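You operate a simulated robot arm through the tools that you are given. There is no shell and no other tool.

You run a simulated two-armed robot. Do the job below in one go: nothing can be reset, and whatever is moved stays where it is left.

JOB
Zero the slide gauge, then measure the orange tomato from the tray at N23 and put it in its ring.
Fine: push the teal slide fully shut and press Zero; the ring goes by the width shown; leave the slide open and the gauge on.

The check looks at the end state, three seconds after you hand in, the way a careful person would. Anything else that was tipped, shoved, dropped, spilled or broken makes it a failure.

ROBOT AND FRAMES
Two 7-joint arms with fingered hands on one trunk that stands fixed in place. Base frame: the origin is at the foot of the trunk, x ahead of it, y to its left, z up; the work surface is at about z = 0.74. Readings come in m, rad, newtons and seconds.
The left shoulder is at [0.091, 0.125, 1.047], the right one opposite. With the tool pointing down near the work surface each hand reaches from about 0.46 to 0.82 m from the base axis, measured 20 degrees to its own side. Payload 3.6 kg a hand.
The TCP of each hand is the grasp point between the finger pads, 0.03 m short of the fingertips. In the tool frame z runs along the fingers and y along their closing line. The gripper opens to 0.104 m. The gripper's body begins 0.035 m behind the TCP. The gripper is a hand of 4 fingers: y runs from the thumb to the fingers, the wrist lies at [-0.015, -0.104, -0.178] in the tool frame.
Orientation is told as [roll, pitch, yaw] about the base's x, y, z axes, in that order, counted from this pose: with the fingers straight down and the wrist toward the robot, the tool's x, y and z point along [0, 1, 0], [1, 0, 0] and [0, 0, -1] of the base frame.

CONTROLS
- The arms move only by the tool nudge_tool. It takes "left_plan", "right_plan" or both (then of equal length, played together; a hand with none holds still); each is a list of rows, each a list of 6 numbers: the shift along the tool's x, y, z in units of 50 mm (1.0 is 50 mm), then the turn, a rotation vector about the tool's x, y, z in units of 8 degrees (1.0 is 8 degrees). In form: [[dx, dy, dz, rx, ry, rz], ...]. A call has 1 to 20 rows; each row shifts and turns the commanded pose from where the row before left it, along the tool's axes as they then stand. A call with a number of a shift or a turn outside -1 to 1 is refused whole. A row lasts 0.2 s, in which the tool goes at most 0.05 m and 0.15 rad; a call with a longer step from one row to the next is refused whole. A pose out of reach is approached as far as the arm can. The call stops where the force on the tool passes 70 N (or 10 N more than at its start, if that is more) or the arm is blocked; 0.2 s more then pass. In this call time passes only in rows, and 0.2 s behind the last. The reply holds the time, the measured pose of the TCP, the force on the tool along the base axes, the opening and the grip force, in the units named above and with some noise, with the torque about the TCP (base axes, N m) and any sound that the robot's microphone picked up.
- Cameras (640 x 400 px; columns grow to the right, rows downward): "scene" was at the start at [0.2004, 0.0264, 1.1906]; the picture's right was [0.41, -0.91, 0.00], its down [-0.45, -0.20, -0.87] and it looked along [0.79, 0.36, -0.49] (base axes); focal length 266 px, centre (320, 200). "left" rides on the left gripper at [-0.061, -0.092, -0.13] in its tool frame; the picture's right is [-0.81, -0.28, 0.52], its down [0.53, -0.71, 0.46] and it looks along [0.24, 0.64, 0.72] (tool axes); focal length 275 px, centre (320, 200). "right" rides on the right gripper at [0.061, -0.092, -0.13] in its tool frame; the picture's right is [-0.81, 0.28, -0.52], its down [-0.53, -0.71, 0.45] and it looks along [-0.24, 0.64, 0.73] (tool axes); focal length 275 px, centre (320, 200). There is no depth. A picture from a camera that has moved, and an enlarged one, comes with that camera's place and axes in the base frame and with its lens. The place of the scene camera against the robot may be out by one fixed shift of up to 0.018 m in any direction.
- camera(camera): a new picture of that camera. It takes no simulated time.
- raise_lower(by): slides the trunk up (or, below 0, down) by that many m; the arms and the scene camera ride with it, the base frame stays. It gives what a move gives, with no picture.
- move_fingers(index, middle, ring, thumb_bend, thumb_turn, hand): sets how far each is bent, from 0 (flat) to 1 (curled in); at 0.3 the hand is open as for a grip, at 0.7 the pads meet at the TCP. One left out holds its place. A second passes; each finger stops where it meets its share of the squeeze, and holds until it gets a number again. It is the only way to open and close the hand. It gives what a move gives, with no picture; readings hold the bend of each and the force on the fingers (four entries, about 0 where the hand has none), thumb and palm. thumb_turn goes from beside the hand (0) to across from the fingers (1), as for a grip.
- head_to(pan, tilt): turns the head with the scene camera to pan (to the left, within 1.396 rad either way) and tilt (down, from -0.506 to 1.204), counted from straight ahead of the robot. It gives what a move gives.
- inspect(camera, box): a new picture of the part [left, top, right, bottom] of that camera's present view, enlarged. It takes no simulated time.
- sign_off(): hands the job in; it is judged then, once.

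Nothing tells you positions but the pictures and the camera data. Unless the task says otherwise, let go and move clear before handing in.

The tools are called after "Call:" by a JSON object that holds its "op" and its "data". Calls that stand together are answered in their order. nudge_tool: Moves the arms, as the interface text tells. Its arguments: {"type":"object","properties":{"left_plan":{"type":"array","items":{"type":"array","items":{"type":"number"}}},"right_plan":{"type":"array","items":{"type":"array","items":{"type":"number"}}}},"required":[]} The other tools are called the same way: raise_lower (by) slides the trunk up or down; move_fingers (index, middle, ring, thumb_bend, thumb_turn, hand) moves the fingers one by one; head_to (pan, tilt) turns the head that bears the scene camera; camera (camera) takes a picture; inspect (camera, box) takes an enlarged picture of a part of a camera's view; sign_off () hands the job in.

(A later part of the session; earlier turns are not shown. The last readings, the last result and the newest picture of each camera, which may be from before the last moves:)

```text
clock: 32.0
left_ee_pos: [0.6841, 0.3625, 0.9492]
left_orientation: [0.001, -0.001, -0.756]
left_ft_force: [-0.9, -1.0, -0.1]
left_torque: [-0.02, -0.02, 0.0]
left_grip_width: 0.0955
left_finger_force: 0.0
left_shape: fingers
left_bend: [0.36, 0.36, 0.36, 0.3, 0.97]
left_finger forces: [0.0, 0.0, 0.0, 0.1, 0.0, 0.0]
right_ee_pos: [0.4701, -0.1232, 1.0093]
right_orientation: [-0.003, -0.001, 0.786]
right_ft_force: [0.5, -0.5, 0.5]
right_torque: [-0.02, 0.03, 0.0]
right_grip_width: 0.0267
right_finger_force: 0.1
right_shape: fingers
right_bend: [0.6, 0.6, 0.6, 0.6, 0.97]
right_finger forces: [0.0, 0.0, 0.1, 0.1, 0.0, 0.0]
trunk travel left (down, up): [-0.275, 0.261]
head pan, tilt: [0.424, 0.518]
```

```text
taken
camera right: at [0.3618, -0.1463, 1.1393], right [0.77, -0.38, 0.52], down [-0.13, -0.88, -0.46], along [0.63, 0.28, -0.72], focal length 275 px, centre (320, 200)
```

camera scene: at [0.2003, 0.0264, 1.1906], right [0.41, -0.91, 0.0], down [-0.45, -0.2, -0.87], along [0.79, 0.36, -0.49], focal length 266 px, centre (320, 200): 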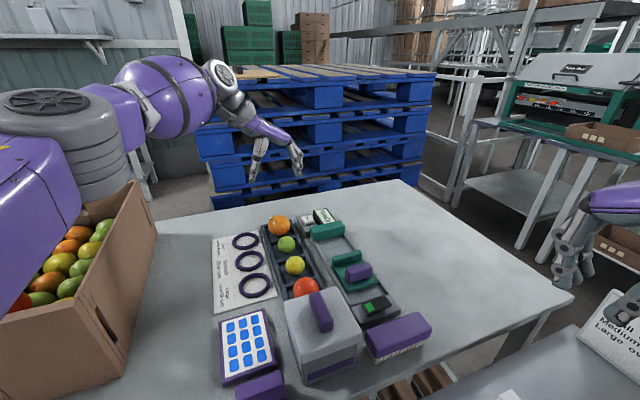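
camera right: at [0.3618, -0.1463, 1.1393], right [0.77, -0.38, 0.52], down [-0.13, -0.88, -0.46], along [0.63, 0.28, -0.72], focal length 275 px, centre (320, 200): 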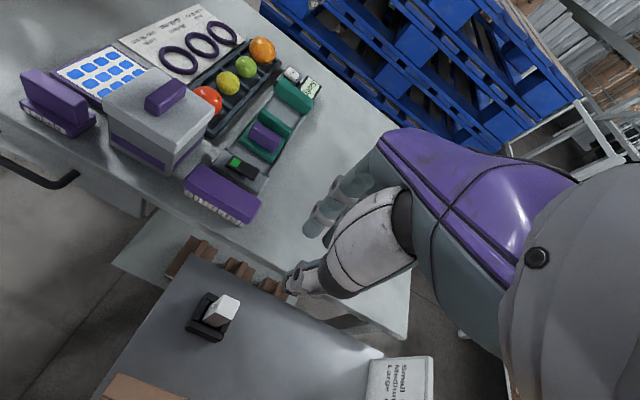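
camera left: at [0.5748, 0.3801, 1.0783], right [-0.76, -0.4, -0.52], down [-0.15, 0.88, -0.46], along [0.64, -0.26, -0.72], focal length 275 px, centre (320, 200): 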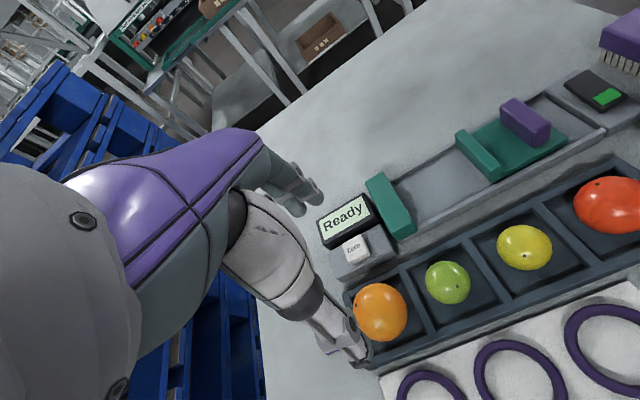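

The left hand is turned above the tray area. I'll zoom in to locate the tomato and tray walls precisely, and the slide opening.

Call:
{"op": "inspect", "data": {"camera": "left", "box": [310, 200, 470, 380]}}

Call:
{"op": "inspect", "data": {"camera": "left", "box": [310, 80, 630, 280]}}

Call:
{"op": "inspect", "data": {"camera": "right", "box": [210, 20, 330, 110]}}

Call:
{"op": "inspect", "data": {"camera": "scene", "box": [250, 200, 400, 310]}}

```text
2.22 times, centred on (390, 290) of left
camera zoom: at [0.5748, 0.3801, 1.0783], right [-0.76, -0.4, -0.52], down [-0.15, 0.88, -0.46], along [0.64, -0.26, -0.72], focal length 612 px, centre (164, 0)
```

zoom: 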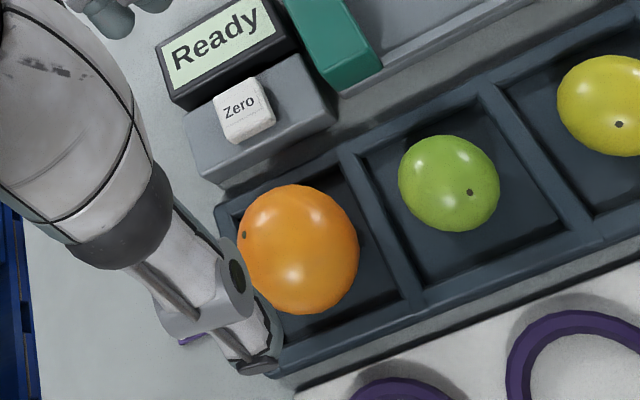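

```text
2.00 times, centred on (470, 180) of left
camera zoom: at [0.5748, 0.3801, 1.0783], right [-0.76, -0.4, -0.52], down [-0.15, 0.88, -0.46], along [0.64, -0.26, -0.72], focal length 551 px, centre (20, 240)
```

zoom: 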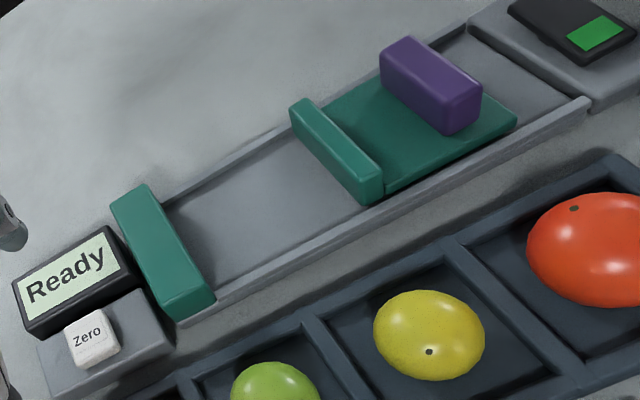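

```text
4.44 times, centred on (270, 65) of right
camera zoom: at [0.3618, -0.1463, 1.1393], right [0.77, -0.38, 0.52], down [-0.13, -0.88, -0.46], along [0.63, 0.28, -0.72], focal length 1224 px, centre (542, 800)
```

zoom: 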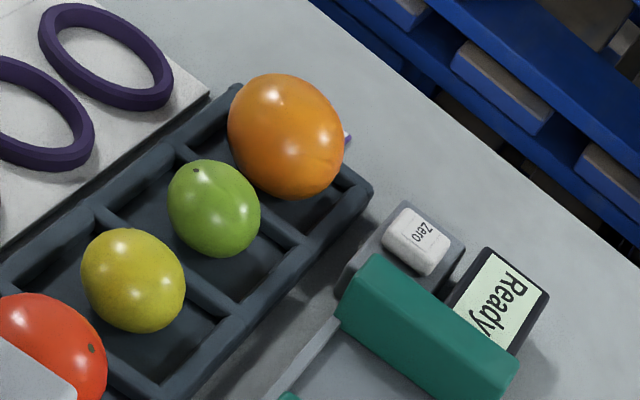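

```text
3.64 times, centred on (325, 255) of scene
camera zoom: at [0.2003, 0.0264, 1.1906], right [0.41, -0.91, 0.0], down [-0.45, -0.2, -0.87], along [0.79, 0.36, -0.49], focal length 968 px, centre (302, 0)
```

zoom: 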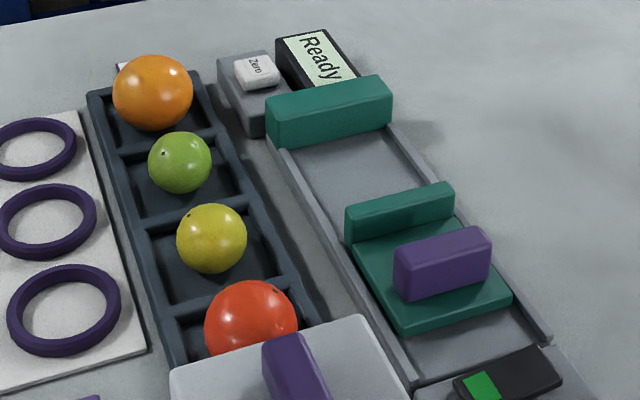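

The orange tomato's centre is at about (0.694, 0.380, 0.771) and it is about 55 mm across. I'll centre the left hand over it, match the thumb opening, and go down partway.

Call:
{"op": "move_fingers", "data": {"hand": "left", "thumb_bend": 0.36}}

Call:
{"op": "nudge_tool", "data": {"left_plan": [[0.388, -0.1, 0, 0, 0, 0.21], [0, 0, 0.7, 0, 0, 0], [0, 0, 0.7, 0, 0, 0], [0, 0, 0.6, 0, 0, 0]]}}

Call:
{"op": "inspect", "data": {"camera": "left", "box": [220, 150, 460, 350]}}

Call:
{"op": "inspect", "data": {"camera": "right", "box": [210, 0, 330, 110]}}

Call:
{"op": "inspect", "data": {"camera": "scene", "box": [230, 170, 350, 260]}}

```text
clock: 33.0
left_ee_pos: [0.6852, 0.3623, 0.9488]
left_orientation: [0.001, -0.001, -0.755]
left_ft_force: [0.1, -0.2, 0.7]
left_torque: [0.0, 0.02, -0.02]
left_grip_width: 0.088
left_finger_force: 0.0
left_shape: fingers
left_bend: [0.36, 0.36, 0.36, 0.36, 0.98]
left_finger forces: [0.0, 0.0, 0.1, 0.0, 0.0, 0.1]
right_ee_pos: [0.4704, -0.1256, 1.0078]
right_orientation: [-0.002, 0.0, 0.785]
right_ft_force: [-0.6, -0.1, 0.3]
right_torque: [0.03, -0.04, -0.01]
right_grip_width: 0.0263
right_finger_force: 0.0
right_shape: fingers
right_bend: [0.6, 0.6, 0.6, 0.6, 0.97]
right_finger forces: [0.0, 0.0, 0.1, 0.0, 0.0, 0.0]
trunk travel left (down, up): [-0.275, 0.261]
head pan, tilt: [0.424, 0.518]
```

```text
clock: 34.0
left_ee_pos: [0.6881, 0.3823, 0.8486]
left_orientation: [-0.002, 0.0, -0.783]
left_ft_force: [1.0, -0.3, 0.2]
left_torque: [-0.01, 0.04, -0.01]
left_grip_width: 0.0884
left_finger_force: 0.0
left_shape: fingers
left_bend: [0.36, 0.36, 0.36, 0.36, 0.98]
left_finger forces: [0.0, 0.0, 0.1, 0.0, 0.1, 0.0]
left hand out of reach, approached as far as the arm can: row 1
right_ee_pos: [0.4713, -0.1242, 1.0097]
right_orientation: [-0.001, 0.001, 0.785]
right_ft_force: [0.5, 0.4, -0.7]
right_torque: [0.05, -0.01, 0.02]
right_grip_width: 0.0265
right_finger_force: 0.0
right_shape: fingers
right_bend: [0.6, 0.6, 0.6, 0.6, 0.97]
right_finger forces: [0.0, 0.0, 0.0, 0.1, 0.0, 0.1]
trunk travel left (down, up): [-0.275, 0.261]
head pan, tilt: [0.424, 0.518]
```

```text
2.00 times, centred on (340, 250) of left
camera zoom: at [0.5793, 0.4033, 0.9771], right [-0.77, -0.38, -0.52], down [-0.13, 0.88, -0.46], along [0.63, -0.28, -0.72], focal length 551 px, centre (280, 100)
```

zoom: 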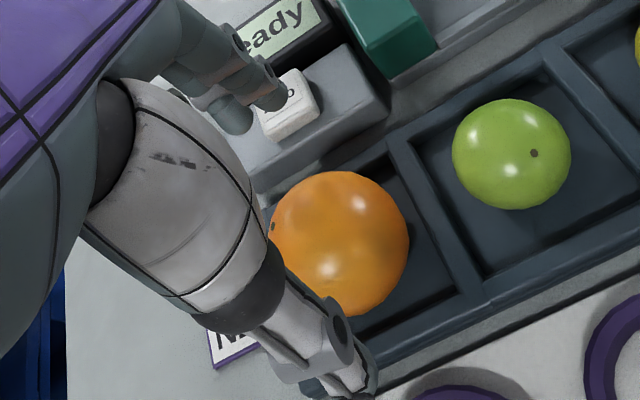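

```text
3.64 times, centred on (270, 55) of right
camera zoom: at [0.3621, -0.1462, 1.1392], right [0.77, -0.38, 0.52], down [-0.13, -0.88, -0.46], along [0.63, 0.28, -0.72], focal length 1001 px, centre (502, 727)
```

zoom: 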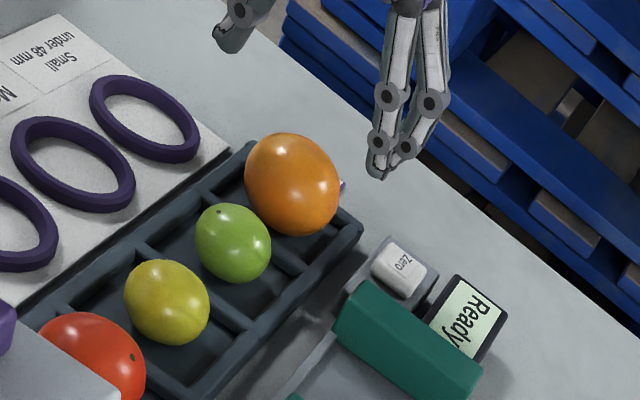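

```text
4.44 times, centred on (290, 215) of scene
camera zoom: at [0.2007, 0.0265, 1.1905], right [0.41, -0.91, 0.0], down [-0.45, -0.2, -0.87], along [0.79, 0.36, -0.5], focal length 1183 px, centre (453, 133)
```

zoom: 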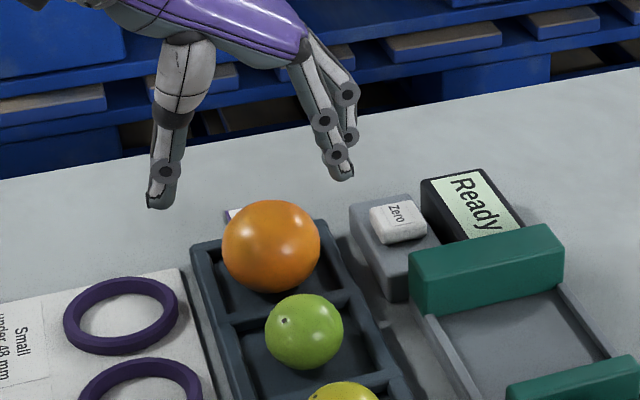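

The arm is slightly out of reach with full −45° yaw, so I'll relax the yaw by 10° and re-read the pose before going lower.

Call:
{"op": "nudge_tool", "data": {"left_plan": [[0, 0, 0, 0, 0, -0.65], [0, 0, 0, 0, 0, -0.65]]}}

```text
clock: 34.6
left_ee_pos: [0.6879, 0.3814, 0.8491]
left_orientation: [-0.001, 0.0, -0.602]
left_ft_force: [0.0, -0.5, -0.5]
left_torque: [0.0, 0.02, 0.01]
left_grip_width: 0.0882
left_finger_force: 0.1
left_shape: fingers
left_bend: [0.36, 0.36, 0.36, 0.36, 0.98]
left_finger forces: [0.1, 0.0, 0.0, 0.1, 0.0, 0.0]
right_ee_pos: [0.4715, -0.123, 1.0084]
right_orientation: [-0.002, 0.001, 0.787]
right_ft_force: [0.1, 0.8, 0.1]
right_torque: [0.02, 0.01, 0.0]
right_grip_width: 0.0264
right_finger_force: 0.0
right_shape: fingers
right_bend: [0.6, 0.6, 0.6, 0.6, 0.97]
right_finger forces: [0.0, 0.0, 0.0, 0.0, 0.1, 0.0]
trunk travel left (down, up): [-0.275, 0.261]
head pan, tilt: [0.424, 0.518]
```

Call:
{"op": "nudge_tool", "data": {"left_plan": [[0.04, 0.11, 0, 0, 0, 0], [0, 0, 0.5, 0, 0, 0], [0, 0, 0.45, 0, 0, 0]]}}

Call:
{"op": "inspect", "data": {"camera": "left", "box": [220, 150, 460, 350]}}

Call:
{"op": "inspect", "data": {"camera": "right", "box": [220, 10, 320, 90]}}

Call:
{"op": "inspect", "data": {"camera": "scene", "box": [240, 190, 330, 260]}}

```text
clock: 35.4
left_ee_pos: [0.6953, 0.3792, 0.8028]
left_orientation: [-0.001, 0.0, -0.603]
left_ft_force: [-0.4, -0.2, 0.8]
left_torque: [-0.01, 0.02, 0.0]
left_grip_width: 0.0884
left_finger_force: 0.0
left_shape: fingers
left_bend: [0.36, 0.36, 0.36, 0.36, 0.98]
left_finger forces: [0.0, 0.0, 0.0, 0.0, 0.0, 0.0]
right_ee_pos: [0.4718, -0.1239, 1.0087]
right_orientation: [0.001, 0.001, 0.787]
right_ft_force: [-0.4, -0.9, 0.3]
right_torque: [0.03, -0.03, 0.02]
right_grip_width: 0.0265
right_finger_force: 0.1
right_shape: fingers
right_bend: [0.6, 0.6, 0.6, 0.6, 0.97]
right_finger forces: [0.0, 0.1, 0.1, 0.0, 0.0, 0.0]
trunk travel left (down, up): [-0.275, 0.261]
head pan, tilt: [0.424, 0.518]
```

```text
2.00 times, centred on (340, 250) of left
camera zoom: at [0.5825, 0.3799, 0.9313], right [-0.69, -0.51, -0.52], down [-0.29, 0.84, -0.46], along [0.67, -0.16, -0.72], focal length 551 px, centre (280, 100)
```

zoom: 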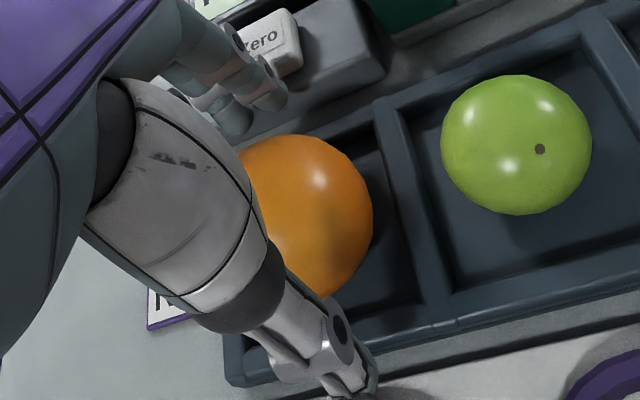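

```text
5.00 times, centred on (270, 50) of right
camera zoom: at [0.362, -0.1464, 1.1392], right [0.77, -0.38, 0.52], down [-0.13, -0.88, -0.46], along [0.63, 0.28, -0.72], focal length 1376 px, centre (570, 950)
```

zoom: 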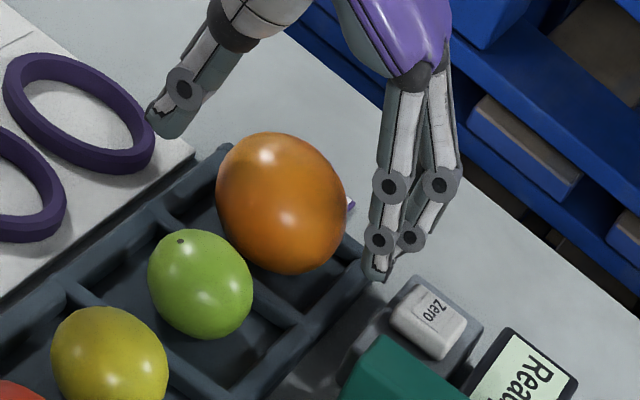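

```text
5.71 times, centred on (285, 225) of scene
camera zoom: at [0.2006, 0.0264, 1.1905], right [0.41, -0.91, 0.0], down [-0.45, -0.2, -0.87], along [0.79, 0.36, -0.5], focal length 1522 px, centre (520, 57)
```

zoom: 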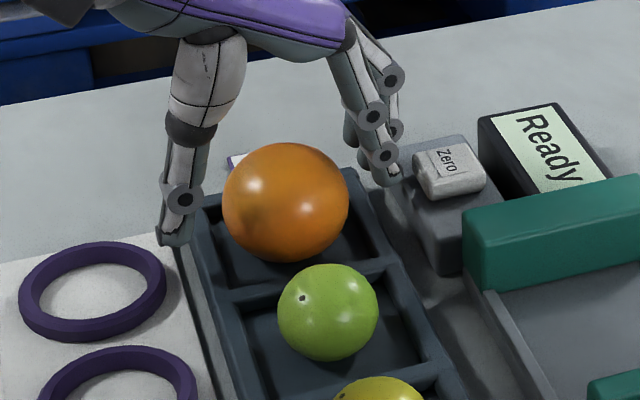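

The fingers straddle the tomato well, but are near the Zero housing. I'll narrow the opening slightly, then lower 10 mm more.

Call:
{"op": "move_fingers", "data": {"hand": "left", "thumb_bend": 0.42, "index": 0.42, "middle": 0.42, "ring": 0.42}}

Call:
{"op": "nudge_tool", "data": {"left_plan": [[0, 0, 0.1, 0, 0, 0], [0, 0, 0.1, 0, 0, 0]]}}

Call:
{"op": "inspect", "data": {"camera": "right", "box": [230, 20, 310, 80]}}

Call:
{"op": "inspect", "data": {"camera": "scene", "box": [250, 200, 320, 250]}}

```text
clock: 36.4
left_ee_pos: [0.6938, 0.3796, 0.8029]
left_orientation: [0.001, -0.001, -0.6]
left_ft_force: [-0.4, 0.0, -0.3]
left_torque: [-0.01, -0.01, -0.04]
left_grip_width: 0.0734
left_finger_force: 0.0
left_shape: fingers
left_bend: [0.42, 0.42, 0.42, 0.42, 0.99]
left_finger forces: [0.0, 0.0, 0.1, 0.1, 0.0, 0.0]
right_ee_pos: [0.4712, -0.1247, 1.0103]
right_orientation: [-0.001, 0.001, 0.786]
right_ft_force: [0.5, 0.1, 1.2]
right_torque: [-0.02, -0.01, 0.03]
right_grip_width: 0.0264
right_finger_force: 0.0
right_shape: fingers
right_bend: [0.6, 0.6, 0.6, 0.6, 0.97]
right_finger forces: [0.1, 0.0, 0.0, 0.0, 0.0, 0.1]
trunk travel left (down, up): [-0.275, 0.261]
head pan, tilt: [0.424, 0.518]
```

```text
clock: 37.0
left_ee_pos: [0.6939, 0.377, 0.7921]
left_orientation: [0.001, 0.0, -0.603]
left_ft_force: [0.5, 0.8, 0.5]
left_torque: [0.03, 0.0, 0.03]
left_grip_width: 0.0732
left_finger_force: 0.0
left_shape: fingers
left_bend: [0.42, 0.42, 0.42, 0.42, 0.99]
left_finger forces: [0.0, 0.0, 0.0, 0.0, 0.1, 0.0]
right_ee_pos: [0.4712, -0.1242, 1.0084]
right_orientation: [-0.002, -0.002, 0.785]
right_ft_force: [-0.4, 0.1, -0.1]
right_torque: [-0.02, 0.02, 0.02]
right_grip_width: 0.0266
right_finger_force: 0.0
right_shape: fingers
right_bend: [0.6, 0.6, 0.6, 0.6, 0.97]
right_finger forces: [0.0, 0.0, 0.1, 0.1, 0.1, 0.1]
trunk travel left (down, up): [-0.275, 0.261]
head pan, tilt: [0.424, 0.518]
```

```text
6.67 times, centred on (270, 50) of right
camera zoom: at [0.3618, -0.1463, 1.1393], right [0.77, -0.38, 0.52], down [-0.13, -0.88, -0.46], along [0.63, 0.28, -0.72], focal length 1835 px, centre (653, 1200)
```

zoom: 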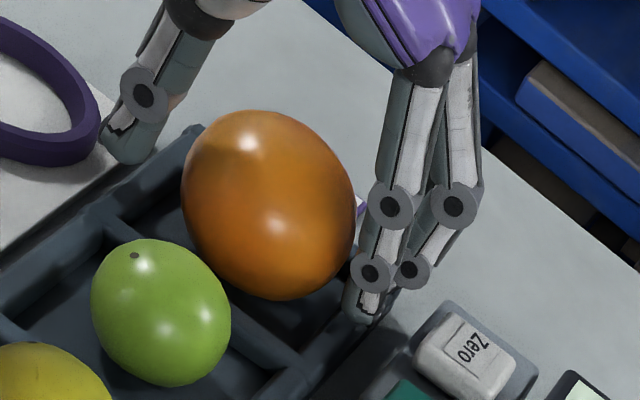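

```text
8.00 times, centred on (285, 225) of scene
camera zoom: at [0.2004, 0.0264, 1.1906], right [0.41, -0.91, 0.0], down [-0.45, -0.2, -0.87], along [0.79, 0.36, -0.5], focal length 2130 px, centre (600, 0)
```

zoom: 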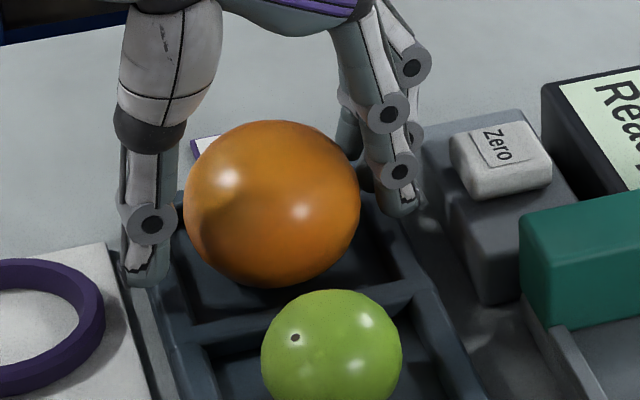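

The grip straddles the tomato on both sides. I'll close gently in increments, watching the finger forces.

Call:
{"op": "move_fingers", "data": {"hand": "left", "thumb_bend": 0.48, "index": 0.48, "middle": 0.48, "ring": 0.48}}

Call:
{"op": "move_fingers", "data": {"hand": "left", "thumb_bend": 0.52, "index": 0.52, "middle": 0.52, "ring": 0.52}}

Call:
{"op": "inspect", "data": {"camera": "right", "box": [230, 20, 310, 80]}}

Call:
{"op": "inspect", "data": {"camera": "scene", "box": [250, 200, 320, 250]}}

```text
clock: 38.0
left_ee_pos: [0.6939, 0.3787, 0.7921]
left_orientation: [-0.001, 0.001, -0.603]
left_ft_force: [0.8, 0.4, -0.4]
left_torque: [-0.01, -0.03, 0.01]
left_grip_width: 0.0577
left_finger_force: 0.1
left_shape: fingers
left_bend: [0.48, 0.48, 0.48, 0.48, 1.0]
left_finger forces: [0.1, 0.2, 0.1, 0.1, 0.0, 0.1]
right_ee_pos: [0.4708, -0.1238, 1.0098]
right_orientation: [-0.003, 0.0, 0.787]
right_ft_force: [0.5, -0.1, 1.1]
right_torque: [0.02, -0.01, 0.0]
right_grip_width: 0.0264
right_finger_force: 0.1
right_shape: fingers
right_bend: [0.6, 0.6, 0.6, 0.6, 0.97]
right_finger forces: [0.1, 0.0, 0.1, 0.0, 0.1, 0.0]
trunk travel left (down, up): [-0.275, 0.261]
head pan, tilt: [0.424, 0.518]
```

```text
clock: 39.0
left_ee_pos: [0.693, 0.3797, 0.7928]
left_orientation: [0.0, 0.0, -0.601]
left_ft_force: [0.2, -0.7, 0.3]
left_torque: [-0.03, 0.0, -0.02]
left_grip_width: 0.0528
left_finger_force: 2.5
left_shape: fingers
left_bend: [0.5, 0.5, 0.52, 0.49, 1.0]
left_finger forces: [1.0, 1.7, 0.0, 0.0, 2.7, 0.0]
right_ee_pos: [0.4713, -0.1243, 1.0096]
right_orientation: [0.001, 0.001, 0.784]
right_ft_force: [-0.6, 0.9, 0.1]
right_torque: [-0.01, 0.01, 0.0]
right_grip_width: 0.0265
right_finger_force: 0.1
right_shape: fingers
right_bend: [0.6, 0.6, 0.6, 0.6, 0.97]
right_finger forces: [0.0, 0.0, 0.0, 0.1, 0.0, 0.1]
trunk travel left (down, up): [-0.275, 0.261]
head pan, tilt: [0.424, 0.518]
```

```text
6.67 times, centred on (270, 50) of right
camera zoom: at [0.3619, -0.1464, 1.1393], right [0.77, -0.38, 0.52], down [-0.13, -0.88, -0.46], along [0.63, 0.28, -0.72], focal length 1835 px, centre (653, 1200)
```

zoom: 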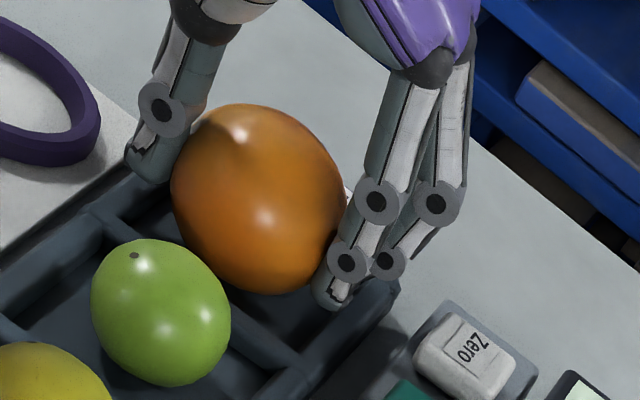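

```text
8.00 times, centred on (285, 225) of scene
camera zoom: at [0.2004, 0.0264, 1.1906], right [0.41, -0.91, 0.0], down [-0.45, -0.2, -0.87], along [0.79, 0.36, -0.5], focal length 2130 px, centre (600, 0)
```

zoom: 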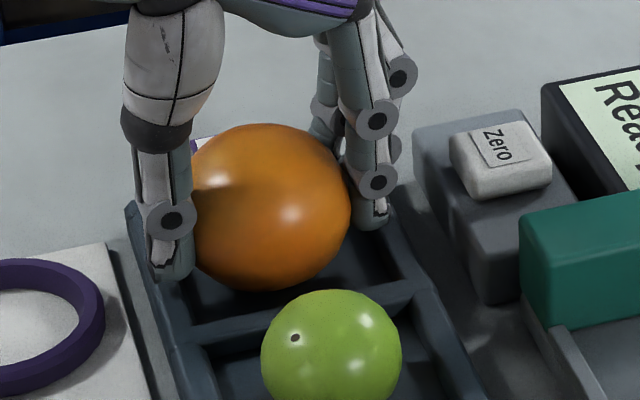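

Index, middle and thumb are in contact at about 2.5 N. I'll tighten a little for a secure hold.

Call:
{"op": "move_fingers", "data": {"hand": "left", "thumb_bend": 0.55, "index": 0.55, "middle": 0.55, "ring": 0.55}}

Call:
{"op": "nudge_tool", "data": {"left_plan": [[0, 0, -0.2, 0, 0, 0], [0, 0, -0.2, 0, 0, 0]]}}

Call:
{"op": "inspect", "data": {"camera": "scene", "box": [250, 190, 320, 250]}}

Call:
{"op": "inspect", "data": {"camera": "right", "box": [230, 10, 310, 80]}}

```text
clock: 40.0
left_ee_pos: [0.6941, 0.3779, 0.7917]
left_orientation: [0.001, 0.002, -0.603]
left_ft_force: [-0.8, 0.2, 0.1]
left_torque: [0.0, 0.04, -0.01]
left_grip_width: 0.0518
left_finger_force: 5.6
left_shape: fingers
left_bend: [0.52, 0.51, 0.55, 0.49, 1.0]
left_finger forces: [2.2, 3.1, 0.3, 0.0, 5.6, 0.0]
right_ee_pos: [0.4699, -0.1245, 1.0097]
right_orientation: [0.0, 0.0, 0.785]
right_ft_force: [-0.4, 0.0, -0.5]
right_torque: [-0.03, 0.0, 0.04]
right_grip_width: 0.0267
right_finger_force: 0.1
right_shape: fingers
right_bend: [0.6, 0.6, 0.6, 0.6, 0.97]
right_finger forces: [0.0, 0.0, 0.0, 0.0, 0.0, 0.0]
trunk travel left (down, up): [-0.275, 0.261]
head pan, tilt: [0.424, 0.518]
```

```text
clock: 40.6
left_ee_pos: [0.6924, 0.3801, 0.8111]
left_orientation: [-0.001, -0.001, -0.603]
left_ft_force: [0.7, 0.7, -1.4]
left_torque: [-0.03, 0.01, 0.01]
left_grip_width: 0.0519
left_finger_force: 6.0
left_shape: fingers
left_bend: [0.52, 0.52, 0.55, 0.49, 1.0]
left_finger forces: [2.3, 3.0, 0.2, 0.1, 5.7, 0.0]
right_ee_pos: [0.4718, -0.1239, 1.0091]
right_orientation: [-0.001, 0.001, 0.784]
right_ft_force: [-0.7, -0.3, 0.0]
right_torque: [0.01, 0.02, 0.02]
right_grip_width: 0.0266
right_finger_force: 0.0
right_shape: fingers
right_bend: [0.6, 0.6, 0.6, 0.6, 0.97]
right_finger forces: [0.0, 0.0, 0.0, 0.0, 0.1, 0.1]
trunk travel left (down, up): [-0.275, 0.261]
head pan, tilt: [0.424, 0.518]
```

```text
6.67 times, centred on (285, 220) of scene
camera zoom: at [0.2003, 0.0265, 1.1906], right [0.41, -0.91, 0.0], down [-0.45, -0.2, -0.87], along [0.79, 0.36, -0.49], focal length 1775 px, centre (553, 67)
```

zoom: 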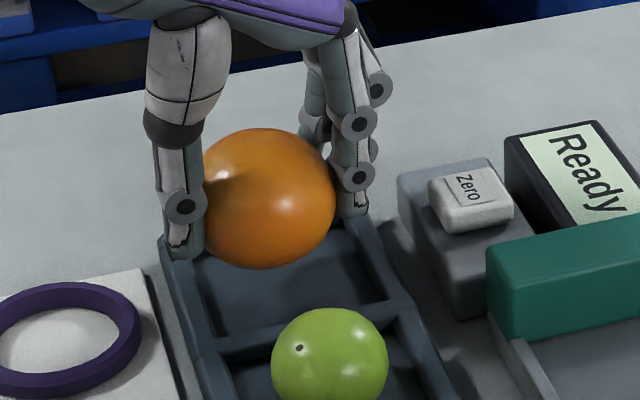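

```text
5.71 times, centred on (270, 45) of right
camera zoom: at [0.3618, -0.1463, 1.1393], right [0.77, -0.38, 0.52], down [-0.13, -0.88, -0.46], along [0.63, 0.28, -0.72], focal length 1573 px, centre (606, 1086)
```

zoom: 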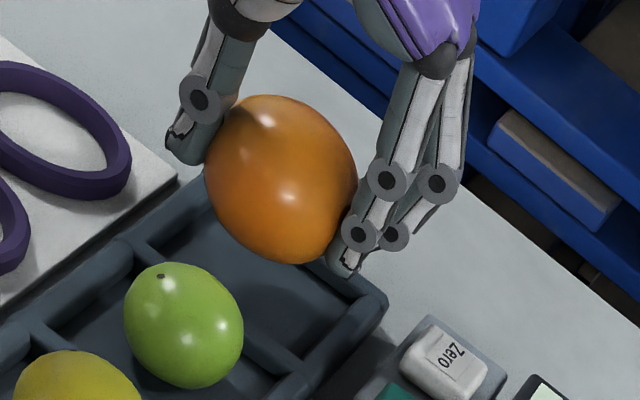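

The tomato lifted cleanly. I'll raise it, carry it over the gap between the jaws near (0.684, 0.213), and square the hand to the gauge.

Call:
{"op": "nudge_tool", "data": {"left_plan": [[0, 0, -0.6, 0, 0, 0], [0, 0, -0.6, 0, 0, 0], [0, 0, -0.6, 0, 0, 0], [-0.57, 0.35, 0, 0, 0, 0], [-0.57, 0.35, 0, 0, 0, 0], [-0.57, 0.35, 0, 0, 0, 0], [-0.57, 0.35, 0, 0, 0, 0], [-0.55, 0.35, 0, 0, 0, 0], [0, 0, 0, 0, 0, 0.66], [0, 0, 0, 0, 0, 0.66]]}}

Call:
{"op": "inspect", "data": {"camera": "scene", "box": [270, 160, 400, 290]}}

Call:
{"op": "inspect", "data": {"camera": "right", "box": [220, 20, 360, 140]}}

Call:
{"op": "camera", "data": {"camera": "left"}}

```text
clock: 42.8
left_ee_pos: [0.6844, 0.2116, 0.9015]
left_orientation: [0.0, 0.001, -0.787]
left_ft_force: [-0.6, -0.5, 0.0]
left_torque: [-0.01, -0.03, 0.01]
left_grip_width: 0.0516
left_finger_force: 5.4
left_shape: fingers
left_bend: [0.52, 0.52, 0.55, 0.49, 1.0]
left_finger forces: [2.2, 3.2, 0.1, 0.0, 5.5, 0.1]
right_ee_pos: [0.471, -0.1256, 1.0088]
right_orientation: [0.0, 0.001, 0.785]
right_ft_force: [0.3, 0.1, 0.1]
right_torque: [0.0, 0.02, 0.02]
right_grip_width: 0.0265
right_finger_force: 0.1
right_shape: fingers
right_bend: [0.6, 0.6, 0.6, 0.6, 0.97]
right_finger forces: [0.1, 0.1, 0.1, 0.1, 0.0, 0.1]
trunk travel left (down, up): [-0.275, 0.261]
head pan, tilt: [0.424, 0.518]
```

```text
3.08 times, centred on (335, 225) of scene
camera zoom: at [0.2005, 0.0264, 1.1905], right [0.41, -0.91, 0.0], down [-0.45, -0.2, -0.87], along [0.79, 0.36, -0.5], focal length 819 px, centre (274, 123)
```

zoom: 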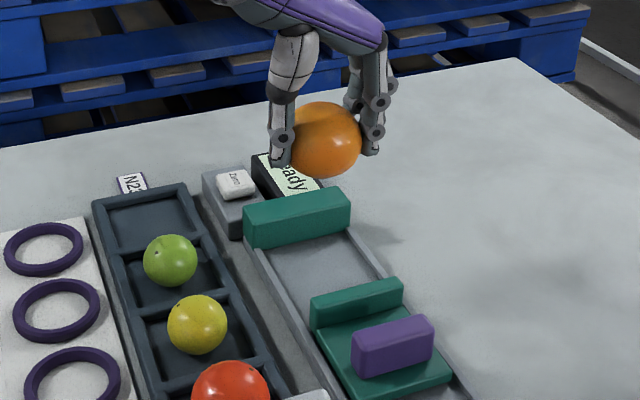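

```text
3.33 times, centred on (290, 80) of right
camera zoom: at [0.362, -0.1464, 1.1392], right [0.77, -0.38, 0.52], down [-0.13, -0.88, -0.46], along [0.63, 0.28, -0.72], focal length 918 px, centre (420, 600)
```

zoom: 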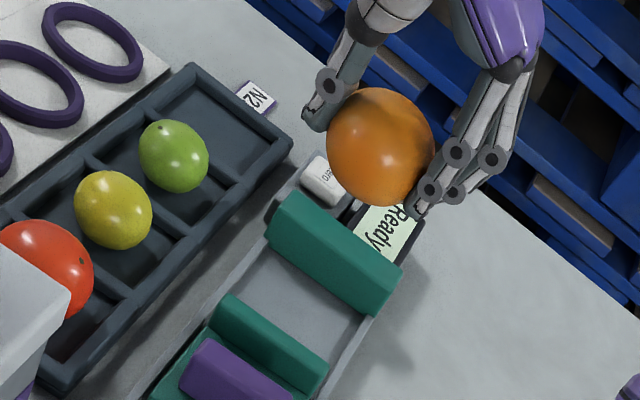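

```text
taken
camera left: at [0.5753, 0.2327, 1.031], right [-0.77, -0.38, -0.52], down [-0.13, 0.88, -0.46], along [0.63, -0.28, -0.72], focal length 275 px, centre (320, 200)
```

left: 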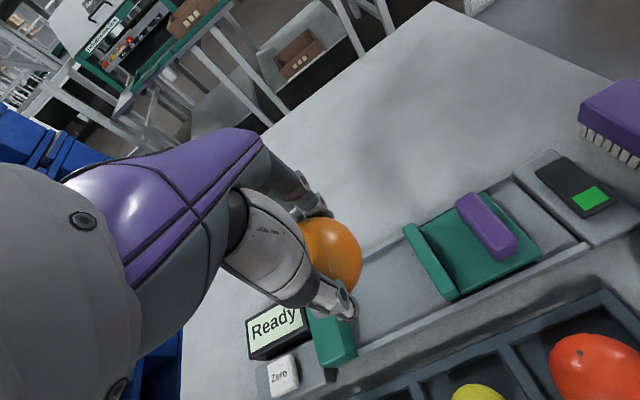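

The tomato is aligned with the middle of the jaw gap. I'll lower it in stages.

Call:
{"op": "nudge_tool", "data": {"left_plan": [[0, 0, 0.6, 0, 0, 0], [0, 0, 0.6, 0, 0, 0], [0, 0, 0.5, 0, 0, 0]]}}

Call:
{"op": "inspect", "data": {"camera": "scene", "box": [290, 190, 390, 280]}}

Call:
{"op": "inspect", "data": {"camera": "right", "box": [240, 50, 340, 140]}}

Call:
{"op": "inspect", "data": {"camera": "left", "box": [260, 150, 480, 360]}}

```text
clock: 43.6
left_ee_pos: [0.6854, 0.2132, 0.8149]
left_orientation: [0.002, 0.0, -0.787]
left_ft_force: [-0.3, -0.7, -1.4]
left_torque: [-0.04, 0.02, -0.01]
left_grip_width: 0.0519
left_finger_force: 5.3
left_shape: fingers
left_bend: [0.52, 0.52, 0.55, 0.49, 1.0]
left_finger forces: [2.2, 3.0, 0.3, 0.0, 5.5, 0.0]
right_ee_pos: [0.4721, -0.1247, 1.0088]
right_orientation: [0.001, 0.0, 0.786]
right_ft_force: [0.5, -0.8, -0.3]
right_torque: [-0.04, 0.02, 0.01]
right_grip_width: 0.0266
right_finger_force: 0.1
right_shape: fingers
right_bend: [0.6, 0.6, 0.6, 0.6, 0.97]
right_finger forces: [0.0, 0.0, 0.1, 0.0, 0.0, 0.1]
trunk travel left (down, up): [-0.275, 0.261]
head pan, tilt: [0.424, 0.518]
```

```text
4.44 times, centred on (340, 235) of scene
camera zoom: at [0.2007, 0.0266, 1.1905], right [0.41, -0.91, 0.0], down [-0.45, -0.2, -0.87], along [0.79, 0.36, -0.5], focal length 1183 px, centre (231, 44)
```

zoom: 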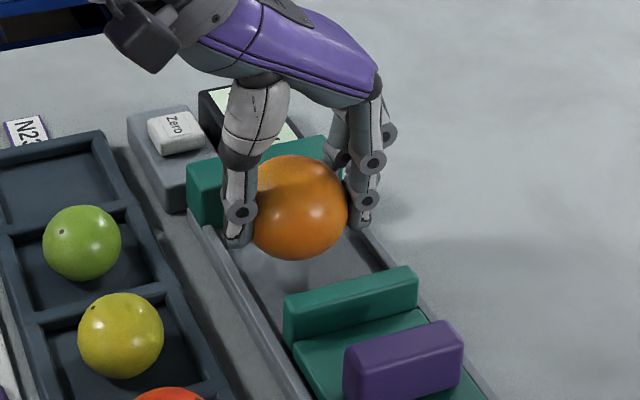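

```text
4.44 times, centred on (290, 95) of right
camera zoom: at [0.3622, -0.1462, 1.1392], right [0.77, -0.38, 0.52], down [-0.13, -0.88, -0.46], along [0.63, 0.28, -0.72], focal length 1224 px, centre (453, 667)
```

zoom: 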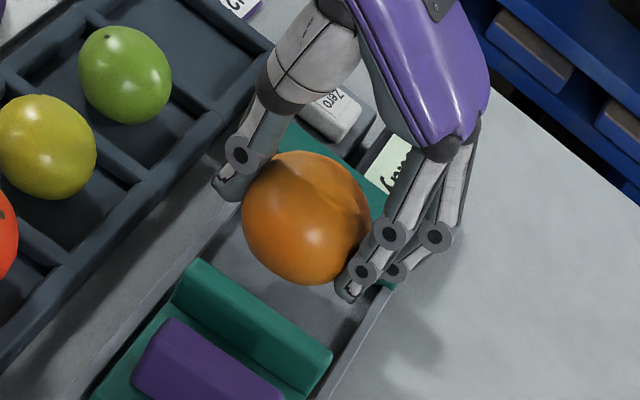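

```text
1.90 times, centred on (370, 255) of left
camera zoom: at [0.5755, 0.2338, 0.9431], right [-0.77, -0.38, -0.52], down [-0.13, 0.88, -0.46], along [0.63, -0.28, -0.72], focal length 524 px, centre (225, 95)
```

zoom: 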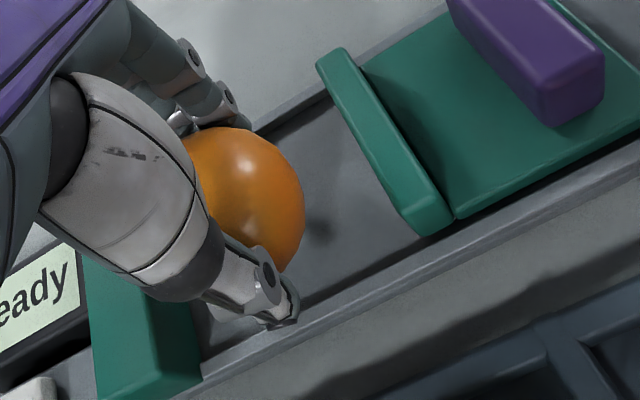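

Alignment is good. I'll lower in 5 mm steps until the tomato touches the gauge floor.

Call:
{"op": "nudge_tool", "data": {"left_plan": [[0, 0, 0.1, 0, 0, 0], [0, 0, 0.1, 0, 0, 0]]}}

Call:
{"op": "nudge_tool", "data": {"left_plan": [[0, 0, 0.06, 0, 0, 0]]}}

Call:
{"op": "inspect", "data": {"camera": "scene", "box": [300, 210, 370, 270]}}

Call:
{"op": "inspect", "data": {"camera": "right", "box": [250, 60, 330, 130]}}

```text
clock: 44.2
left_ee_pos: [0.6845, 0.2117, 0.8049]
left_orientation: [0.0, -0.001, -0.785]
left_ft_force: [0.8, 0.3, -2.0]
left_torque: [0.0, 0.03, 0.04]
left_grip_width: 0.0517
left_finger_force: 5.2
left_shape: fingers
left_bend: [0.52, 0.52, 0.55, 0.49, 1.0]
left_finger forces: [2.1, 3.2, 0.2, 0.0, 5.6, 0.0]
right_ee_pos: [0.4705, -0.1241, 1.009]
right_orientation: [0.001, 0.001, 0.785]
right_ft_force: [0.2, 0.3, 0.5]
right_torque: [-0.04, 0.0, 0.01]
right_grip_width: 0.0263
right_finger_force: 0.2
right_shape: fingers
right_bend: [0.6, 0.6, 0.6, 0.6, 0.97]
right_finger forces: [0.1, 0.0, 0.1, 0.1, 0.0, 0.0]
trunk travel left (down, up): [-0.275, 0.261]
head pan, tilt: [0.424, 0.518]
```

```text
clock: 44.6
left_ee_pos: [0.685, 0.2112, 0.8025]
left_orientation: [0.0, -0.001, -0.787]
left_ft_force: [0.9, 0.1, -0.8]
left_torque: [0.01, -0.03, 0.02]
left_grip_width: 0.0515
left_finger_force: 5.5
left_shape: fingers
left_bend: [0.52, 0.52, 0.55, 0.49, 1.0]
left_finger forces: [2.2, 3.2, 0.2, 0.1, 5.5, 0.0]
right_ee_pos: [0.4712, -0.1246, 1.0084]
right_orientation: [0.0, -0.001, 0.786]
right_ft_force: [0.8, 0.4, -0.4]
right_torque: [0.05, -0.03, -0.03]
right_grip_width: 0.0265
right_finger_force: 0.0
right_shape: fingers
right_bend: [0.6, 0.6, 0.6, 0.6, 0.97]
right_finger forces: [0.0, 0.0, 0.1, 0.0, 0.0, 0.0]
trunk travel left (down, up): [-0.275, 0.261]
head pan, tilt: [0.424, 0.518]
```

```text
6.67 times, centred on (335, 240) of scene
camera zoom: at [0.2005, 0.0265, 1.1905], right [0.41, -0.91, 0.0], down [-0.45, -0.2, -0.87], along [0.79, 0.36, -0.5], focal length 1775 px, centre (220, -67)
```

zoom: 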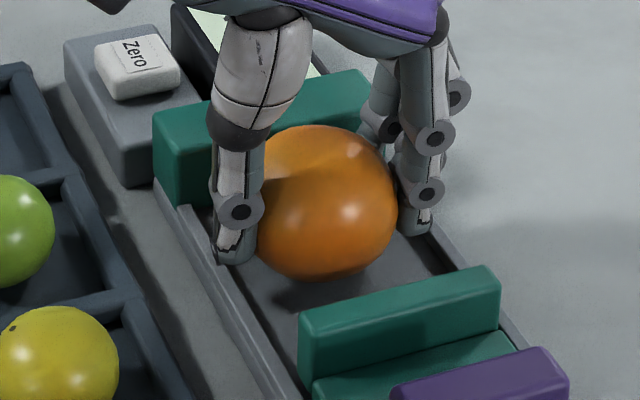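

```text
5.71 times, centred on (290, 95) of right
camera zoom: at [0.362, -0.1463, 1.1392], right [0.77, -0.38, 0.52], down [-0.13, -0.88, -0.46], along [0.63, 0.28, -0.72], focal length 1573 px, centre (491, 800)
```

zoom: 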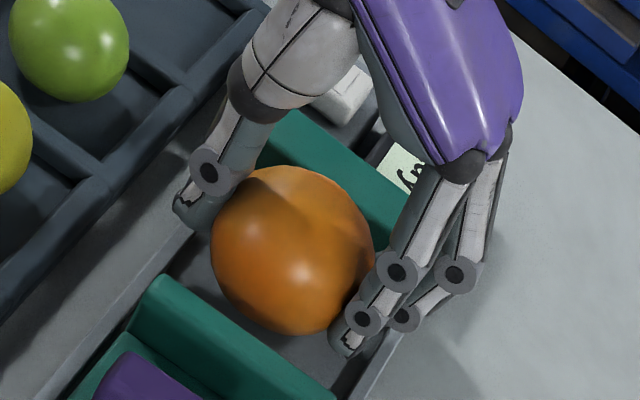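

Still hanging free by a few millimetres. I'll continue in 3 mm steps.

Call:
{"op": "nudge_tool", "data": {"left_plan": [[0, 0, 0.06, 0, 0, 0]]}}

Call:
{"op": "nudge_tool", "data": {"left_plan": [[0, 0, 0.05, 0, 0, 0]]}}

Call:
{"op": "inspect", "data": {"camera": "scene", "box": [300, 210, 370, 270]}}

```text
clock: 45.0
left_ee_pos: [0.685, 0.2116, 0.7997]
left_orientation: [0.001, -0.001, -0.786]
left_ft_force: [0.0, -0.4, -0.7]
left_torque: [0.0, 0.01, 0.02]
left_grip_width: 0.0517
left_finger_force: 5.1
left_shape: fingers
left_bend: [0.52, 0.52, 0.55, 0.49, 1.0]
left_finger forces: [2.2, 3.1, 0.3, 0.0, 5.5, 0.1]
right_ee_pos: [0.4718, -0.1243, 1.0083]
right_orientation: [0.001, -0.001, 0.786]
right_ft_force: [-0.6, 0.7, -1.0]
right_torque: [0.0, 0.0, -0.02]
right_grip_width: 0.0264
right_finger_force: 0.0
right_shape: fingers
right_bend: [0.6, 0.6, 0.6, 0.6, 0.97]
right_finger forces: [0.0, 0.0, 0.1, 0.0, 0.0, 0.0]
trunk travel left (down, up): [-0.275, 0.261]
head pan, tilt: [0.424, 0.518]
```

```text
clock: 45.4
left_ee_pos: [0.6853, 0.2116, 0.7977]
left_orientation: [0.0, -0.001, -0.787]
left_ft_force: [-0.3, 0.3, 0.5]
left_torque: [0.01, 0.02, 0.03]
left_grip_width: 0.0517
left_finger_force: 5.1
left_shape: fingers
left_bend: [0.52, 0.52, 0.55, 0.49, 1.0]
left_finger forces: [2.2, 2.9, 0.1, 0.0, 5.6, 0.0]
right_ee_pos: [0.4708, -0.1235, 1.0092]
right_orientation: [0.0, -0.001, 0.786]
right_ft_force: [0.1, 0.0, 0.1]
right_torque: [0.05, 0.01, -0.03]
right_grip_width: 0.0265
right_finger_force: 0.1
right_shape: fingers
right_bend: [0.6, 0.6, 0.6, 0.6, 0.97]
right_finger forces: [0.1, 0.0, 0.0, 0.0, 0.1, 0.0]
trunk travel left (down, up): [-0.275, 0.261]
head pan, tilt: [0.424, 0.518]
```

```text
6.67 times, centred on (335, 240) of scene
camera zoom: at [0.2002, 0.0264, 1.1906], right [0.41, -0.91, 0.0], down [-0.45, -0.2, -0.87], along [0.79, 0.36, -0.49], focal length 1775 px, centre (220, -67)
```

zoom: 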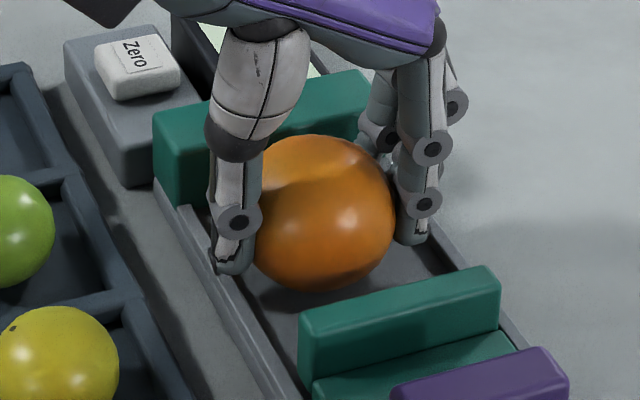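

Call:
{"op": "nudge_tool", "data": {"left_plan": [[0, 0, 0.04, 0, 0, 0]]}}

```text
clock: 45.8
left_ee_pos: [0.6848, 0.2118, 0.7969]
left_orientation: [0.002, -0.001, -0.786]
left_ft_force: [0.5, 0.1, 2.9]
left_torque: [0.04, 0.05, 0.01]
left_grip_width: 0.0515
left_finger_force: 5.7
left_shape: fingers
left_bend: [0.52, 0.52, 0.55, 0.49, 1.0]
left_finger forces: [2.2, 2.6, 0.3, 0.0, 5.6, 0.0]
right_ee_pos: [0.4702, -0.1241, 1.0093]
right_orientation: [-0.002, 0.0, 0.786]
right_ft_force: [0.0, -0.1, -0.3]
right_torque: [0.0, -0.02, -0.02]
right_grip_width: 0.0264
right_finger_force: 0.2
right_shape: fingers
right_bend: [0.6, 0.6, 0.6, 0.6, 0.97]
right_finger forces: [0.2, 0.0, 0.0, 0.0, 0.0, 0.1]
trunk travel left (down, up): [-0.275, 0.261]
head pan, tilt: [0.424, 0.518]
```

The tomato is on the floor (2.9 N upward). I'll release gently in increments and check that it stays put.

Call:
{"op": "move_fingers", "data": {"hand": "left", "thumb_bend": 0.47, "index": 0.48, "middle": 0.48, "ring": 0.48}}

Call:
{"op": "move_fingers", "data": {"hand": "left", "thumb_bend": 0.4, "index": 0.4, "middle": 0.4, "ring": 0.4}}

Call:
{"op": "inspect", "data": {"camera": "scene", "box": [300, 210, 370, 270]}}

Call:
{"op": "inspect", "data": {"camera": "right", "box": [250, 60, 330, 130]}}

```text
clock: 46.8
left_ee_pos: [0.684, 0.2109, 0.7963]
left_orientation: [0.0, 0.001, -0.785]
left_ft_force: [-0.4, -0.4, -0.6]
left_torque: [0.01, 0.0, 0.01]
left_grip_width: 0.0579
left_finger_force: 0.0
left_shape: fingers
left_bend: [0.48, 0.48, 0.48, 0.47, 1.0]
left_finger forces: [0.1, 0.0, 0.0, 0.1, 0.1, 0.0]
right_ee_pos: [0.4708, -0.124, 1.0083]
right_orientation: [0.0, 0.001, 0.786]
right_ft_force: [-0.4, 0.5, -1.2]
right_torque: [-0.01, -0.01, -0.03]
right_grip_width: 0.0264
right_finger_force: 0.1
right_shape: fingers
right_bend: [0.6, 0.6, 0.6, 0.6, 0.97]
right_finger forces: [0.0, 0.1, 0.0, 0.0, 0.0, 0.0]
trunk travel left (down, up): [-0.275, 0.261]
head pan, tilt: [0.424, 0.518]
```

```text
clock: 47.8
left_ee_pos: [0.6846, 0.2112, 0.7964]
left_orientation: [0.0, -0.002, -0.786]
left_ft_force: [0.0, -0.5, -0.7]
left_torque: [0.0, 0.02, -0.03]
left_grip_width: 0.0772
left_finger_force: 0.0
left_shape: fingers
left_bend: [0.4, 0.4, 0.4, 0.4, 0.99]
left_finger forces: [0.0, 0.0, 0.1, 0.0, 0.1, 0.1]
right_ee_pos: [0.4705, -0.1245, 1.0078]
right_orientation: [-0.003, 0.0, 0.785]
right_ft_force: [-0.1, 0.4, 0.3]
right_torque: [0.02, 0.01, -0.01]
right_grip_width: 0.0265
right_finger_force: 0.1
right_shape: fingers
right_bend: [0.6, 0.6, 0.6, 0.6, 0.97]
right_finger forces: [0.0, 0.0, 0.0, 0.1, 0.1, 0.0]
trunk travel left (down, up): [-0.275, 0.261]
head pan, tilt: [0.424, 0.518]
```

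```text
6.67 times, centred on (335, 240) of scene
camera zoom: at [0.2004, 0.0264, 1.1906], right [0.41, -0.91, 0.0], down [-0.45, -0.2, -0.87], along [0.79, 0.36, -0.49], focal length 1775 px, centre (220, -67)
```

zoom: 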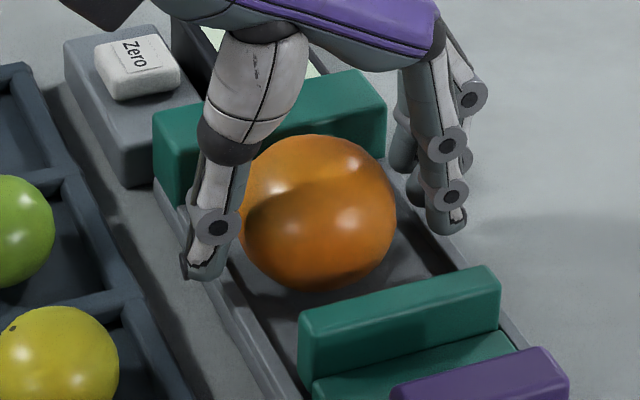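

```text
5.71 times, centred on (290, 95) of right
camera zoom: at [0.3618, -0.1464, 1.1393], right [0.77, -0.38, 0.52], down [-0.13, -0.88, -0.46], along [0.63, 0.28, -0.72], focal length 1573 px, centre (491, 800)
```

zoom: 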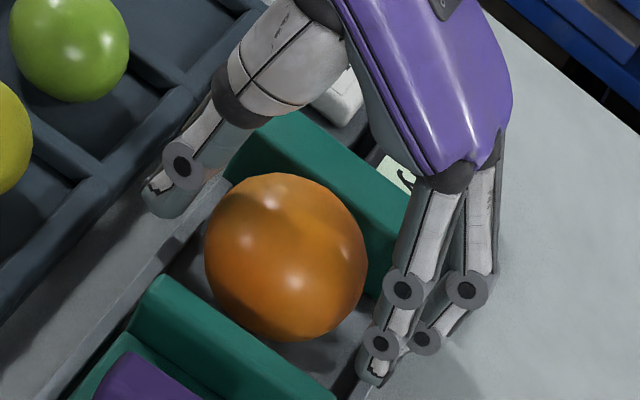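

The tomato rests steadily between the jaws. I'll lift the left hand clear and park it to the left.

Call:
{"op": "nudge_tool", "data": {"left_plan": [[0, 0, -0.4, 0, 0, 0], [0, 0, -0.8, 0, 0, 0], [0, 0, -0.9, 0, 0, 0], [0, 0, -0.9, 0, 0, 0], [0.45, -0.87, 0, 0, 0, 0], [0.45, -0.87, 0, 0, 0, 0], [0.45, -0.87, 0, 0, 0, 0], [0, -0.87, 0, 0, 0, 0]]}}

Call:
{"op": "camera", "data": {"camera": "left"}}

Call:
{"op": "camera", "data": {"camera": "scene"}}

```text
clock: 49.6
left_ee_pos: [0.6068, 0.382, 0.9456]
left_orientation: [-0.001, 0.001, -0.787]
left_ft_force: [0.1, -0.2, 0.2]
left_torque: [0.01, -0.01, 0.01]
left_grip_width: 0.0776
left_finger_force: 0.1
left_shape: fingers
left_bend: [0.4, 0.4, 0.4, 0.4, 0.99]
left_finger forces: [0.0, 0.1, 0.1, 0.0, 0.1, 0.0]
right_ee_pos: [0.4706, -0.1244, 1.0095]
right_orientation: [-0.002, -0.002, 0.785]
right_ft_force: [0.2, 0.4, -0.7]
right_torque: [-0.01, 0.0, -0.04]
right_grip_width: 0.0264
right_finger_force: 0.0
right_shape: fingers
right_bend: [0.6, 0.6, 0.6, 0.6, 0.97]
right_finger forces: [0.1, 0.0, 0.0, 0.1, 0.0, 0.0]
trunk travel left (down, up): [-0.275, 0.261]
head pan, tilt: [0.424, 0.518]
```

```text
taken
camera left: at [0.4986, 0.404, 1.0743], right [-0.77, -0.38, -0.52], down [-0.13, 0.88, -0.46], along [0.63, -0.28, -0.72], focal length 275 px, centre (320, 200)
```

left: 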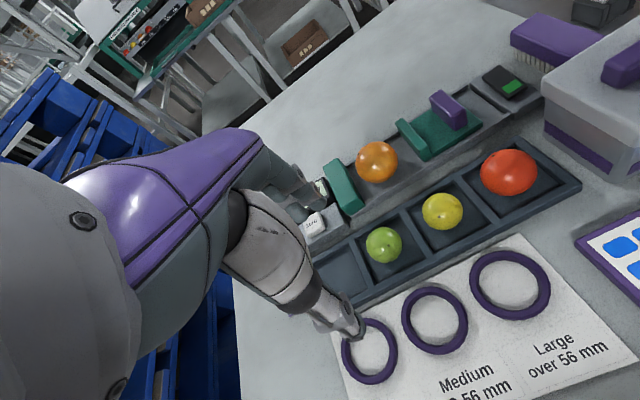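

```text
taken
camera scene: at [0.1997, 0.0267, 1.1907], right [0.41, -0.91, 0.0], down [-0.45, -0.2, -0.87], along [0.79, 0.36, -0.49], focal length 266 px, centre (320, 200)
```

scene: 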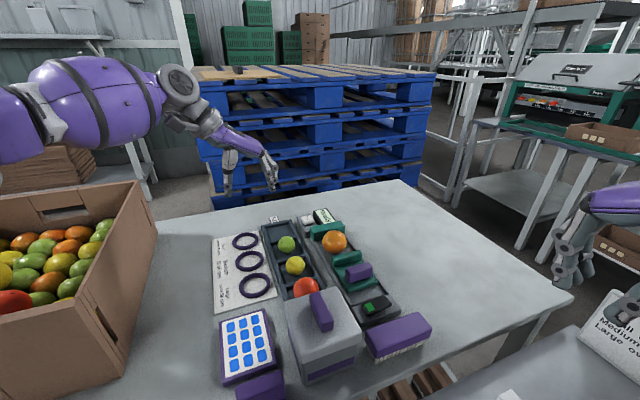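

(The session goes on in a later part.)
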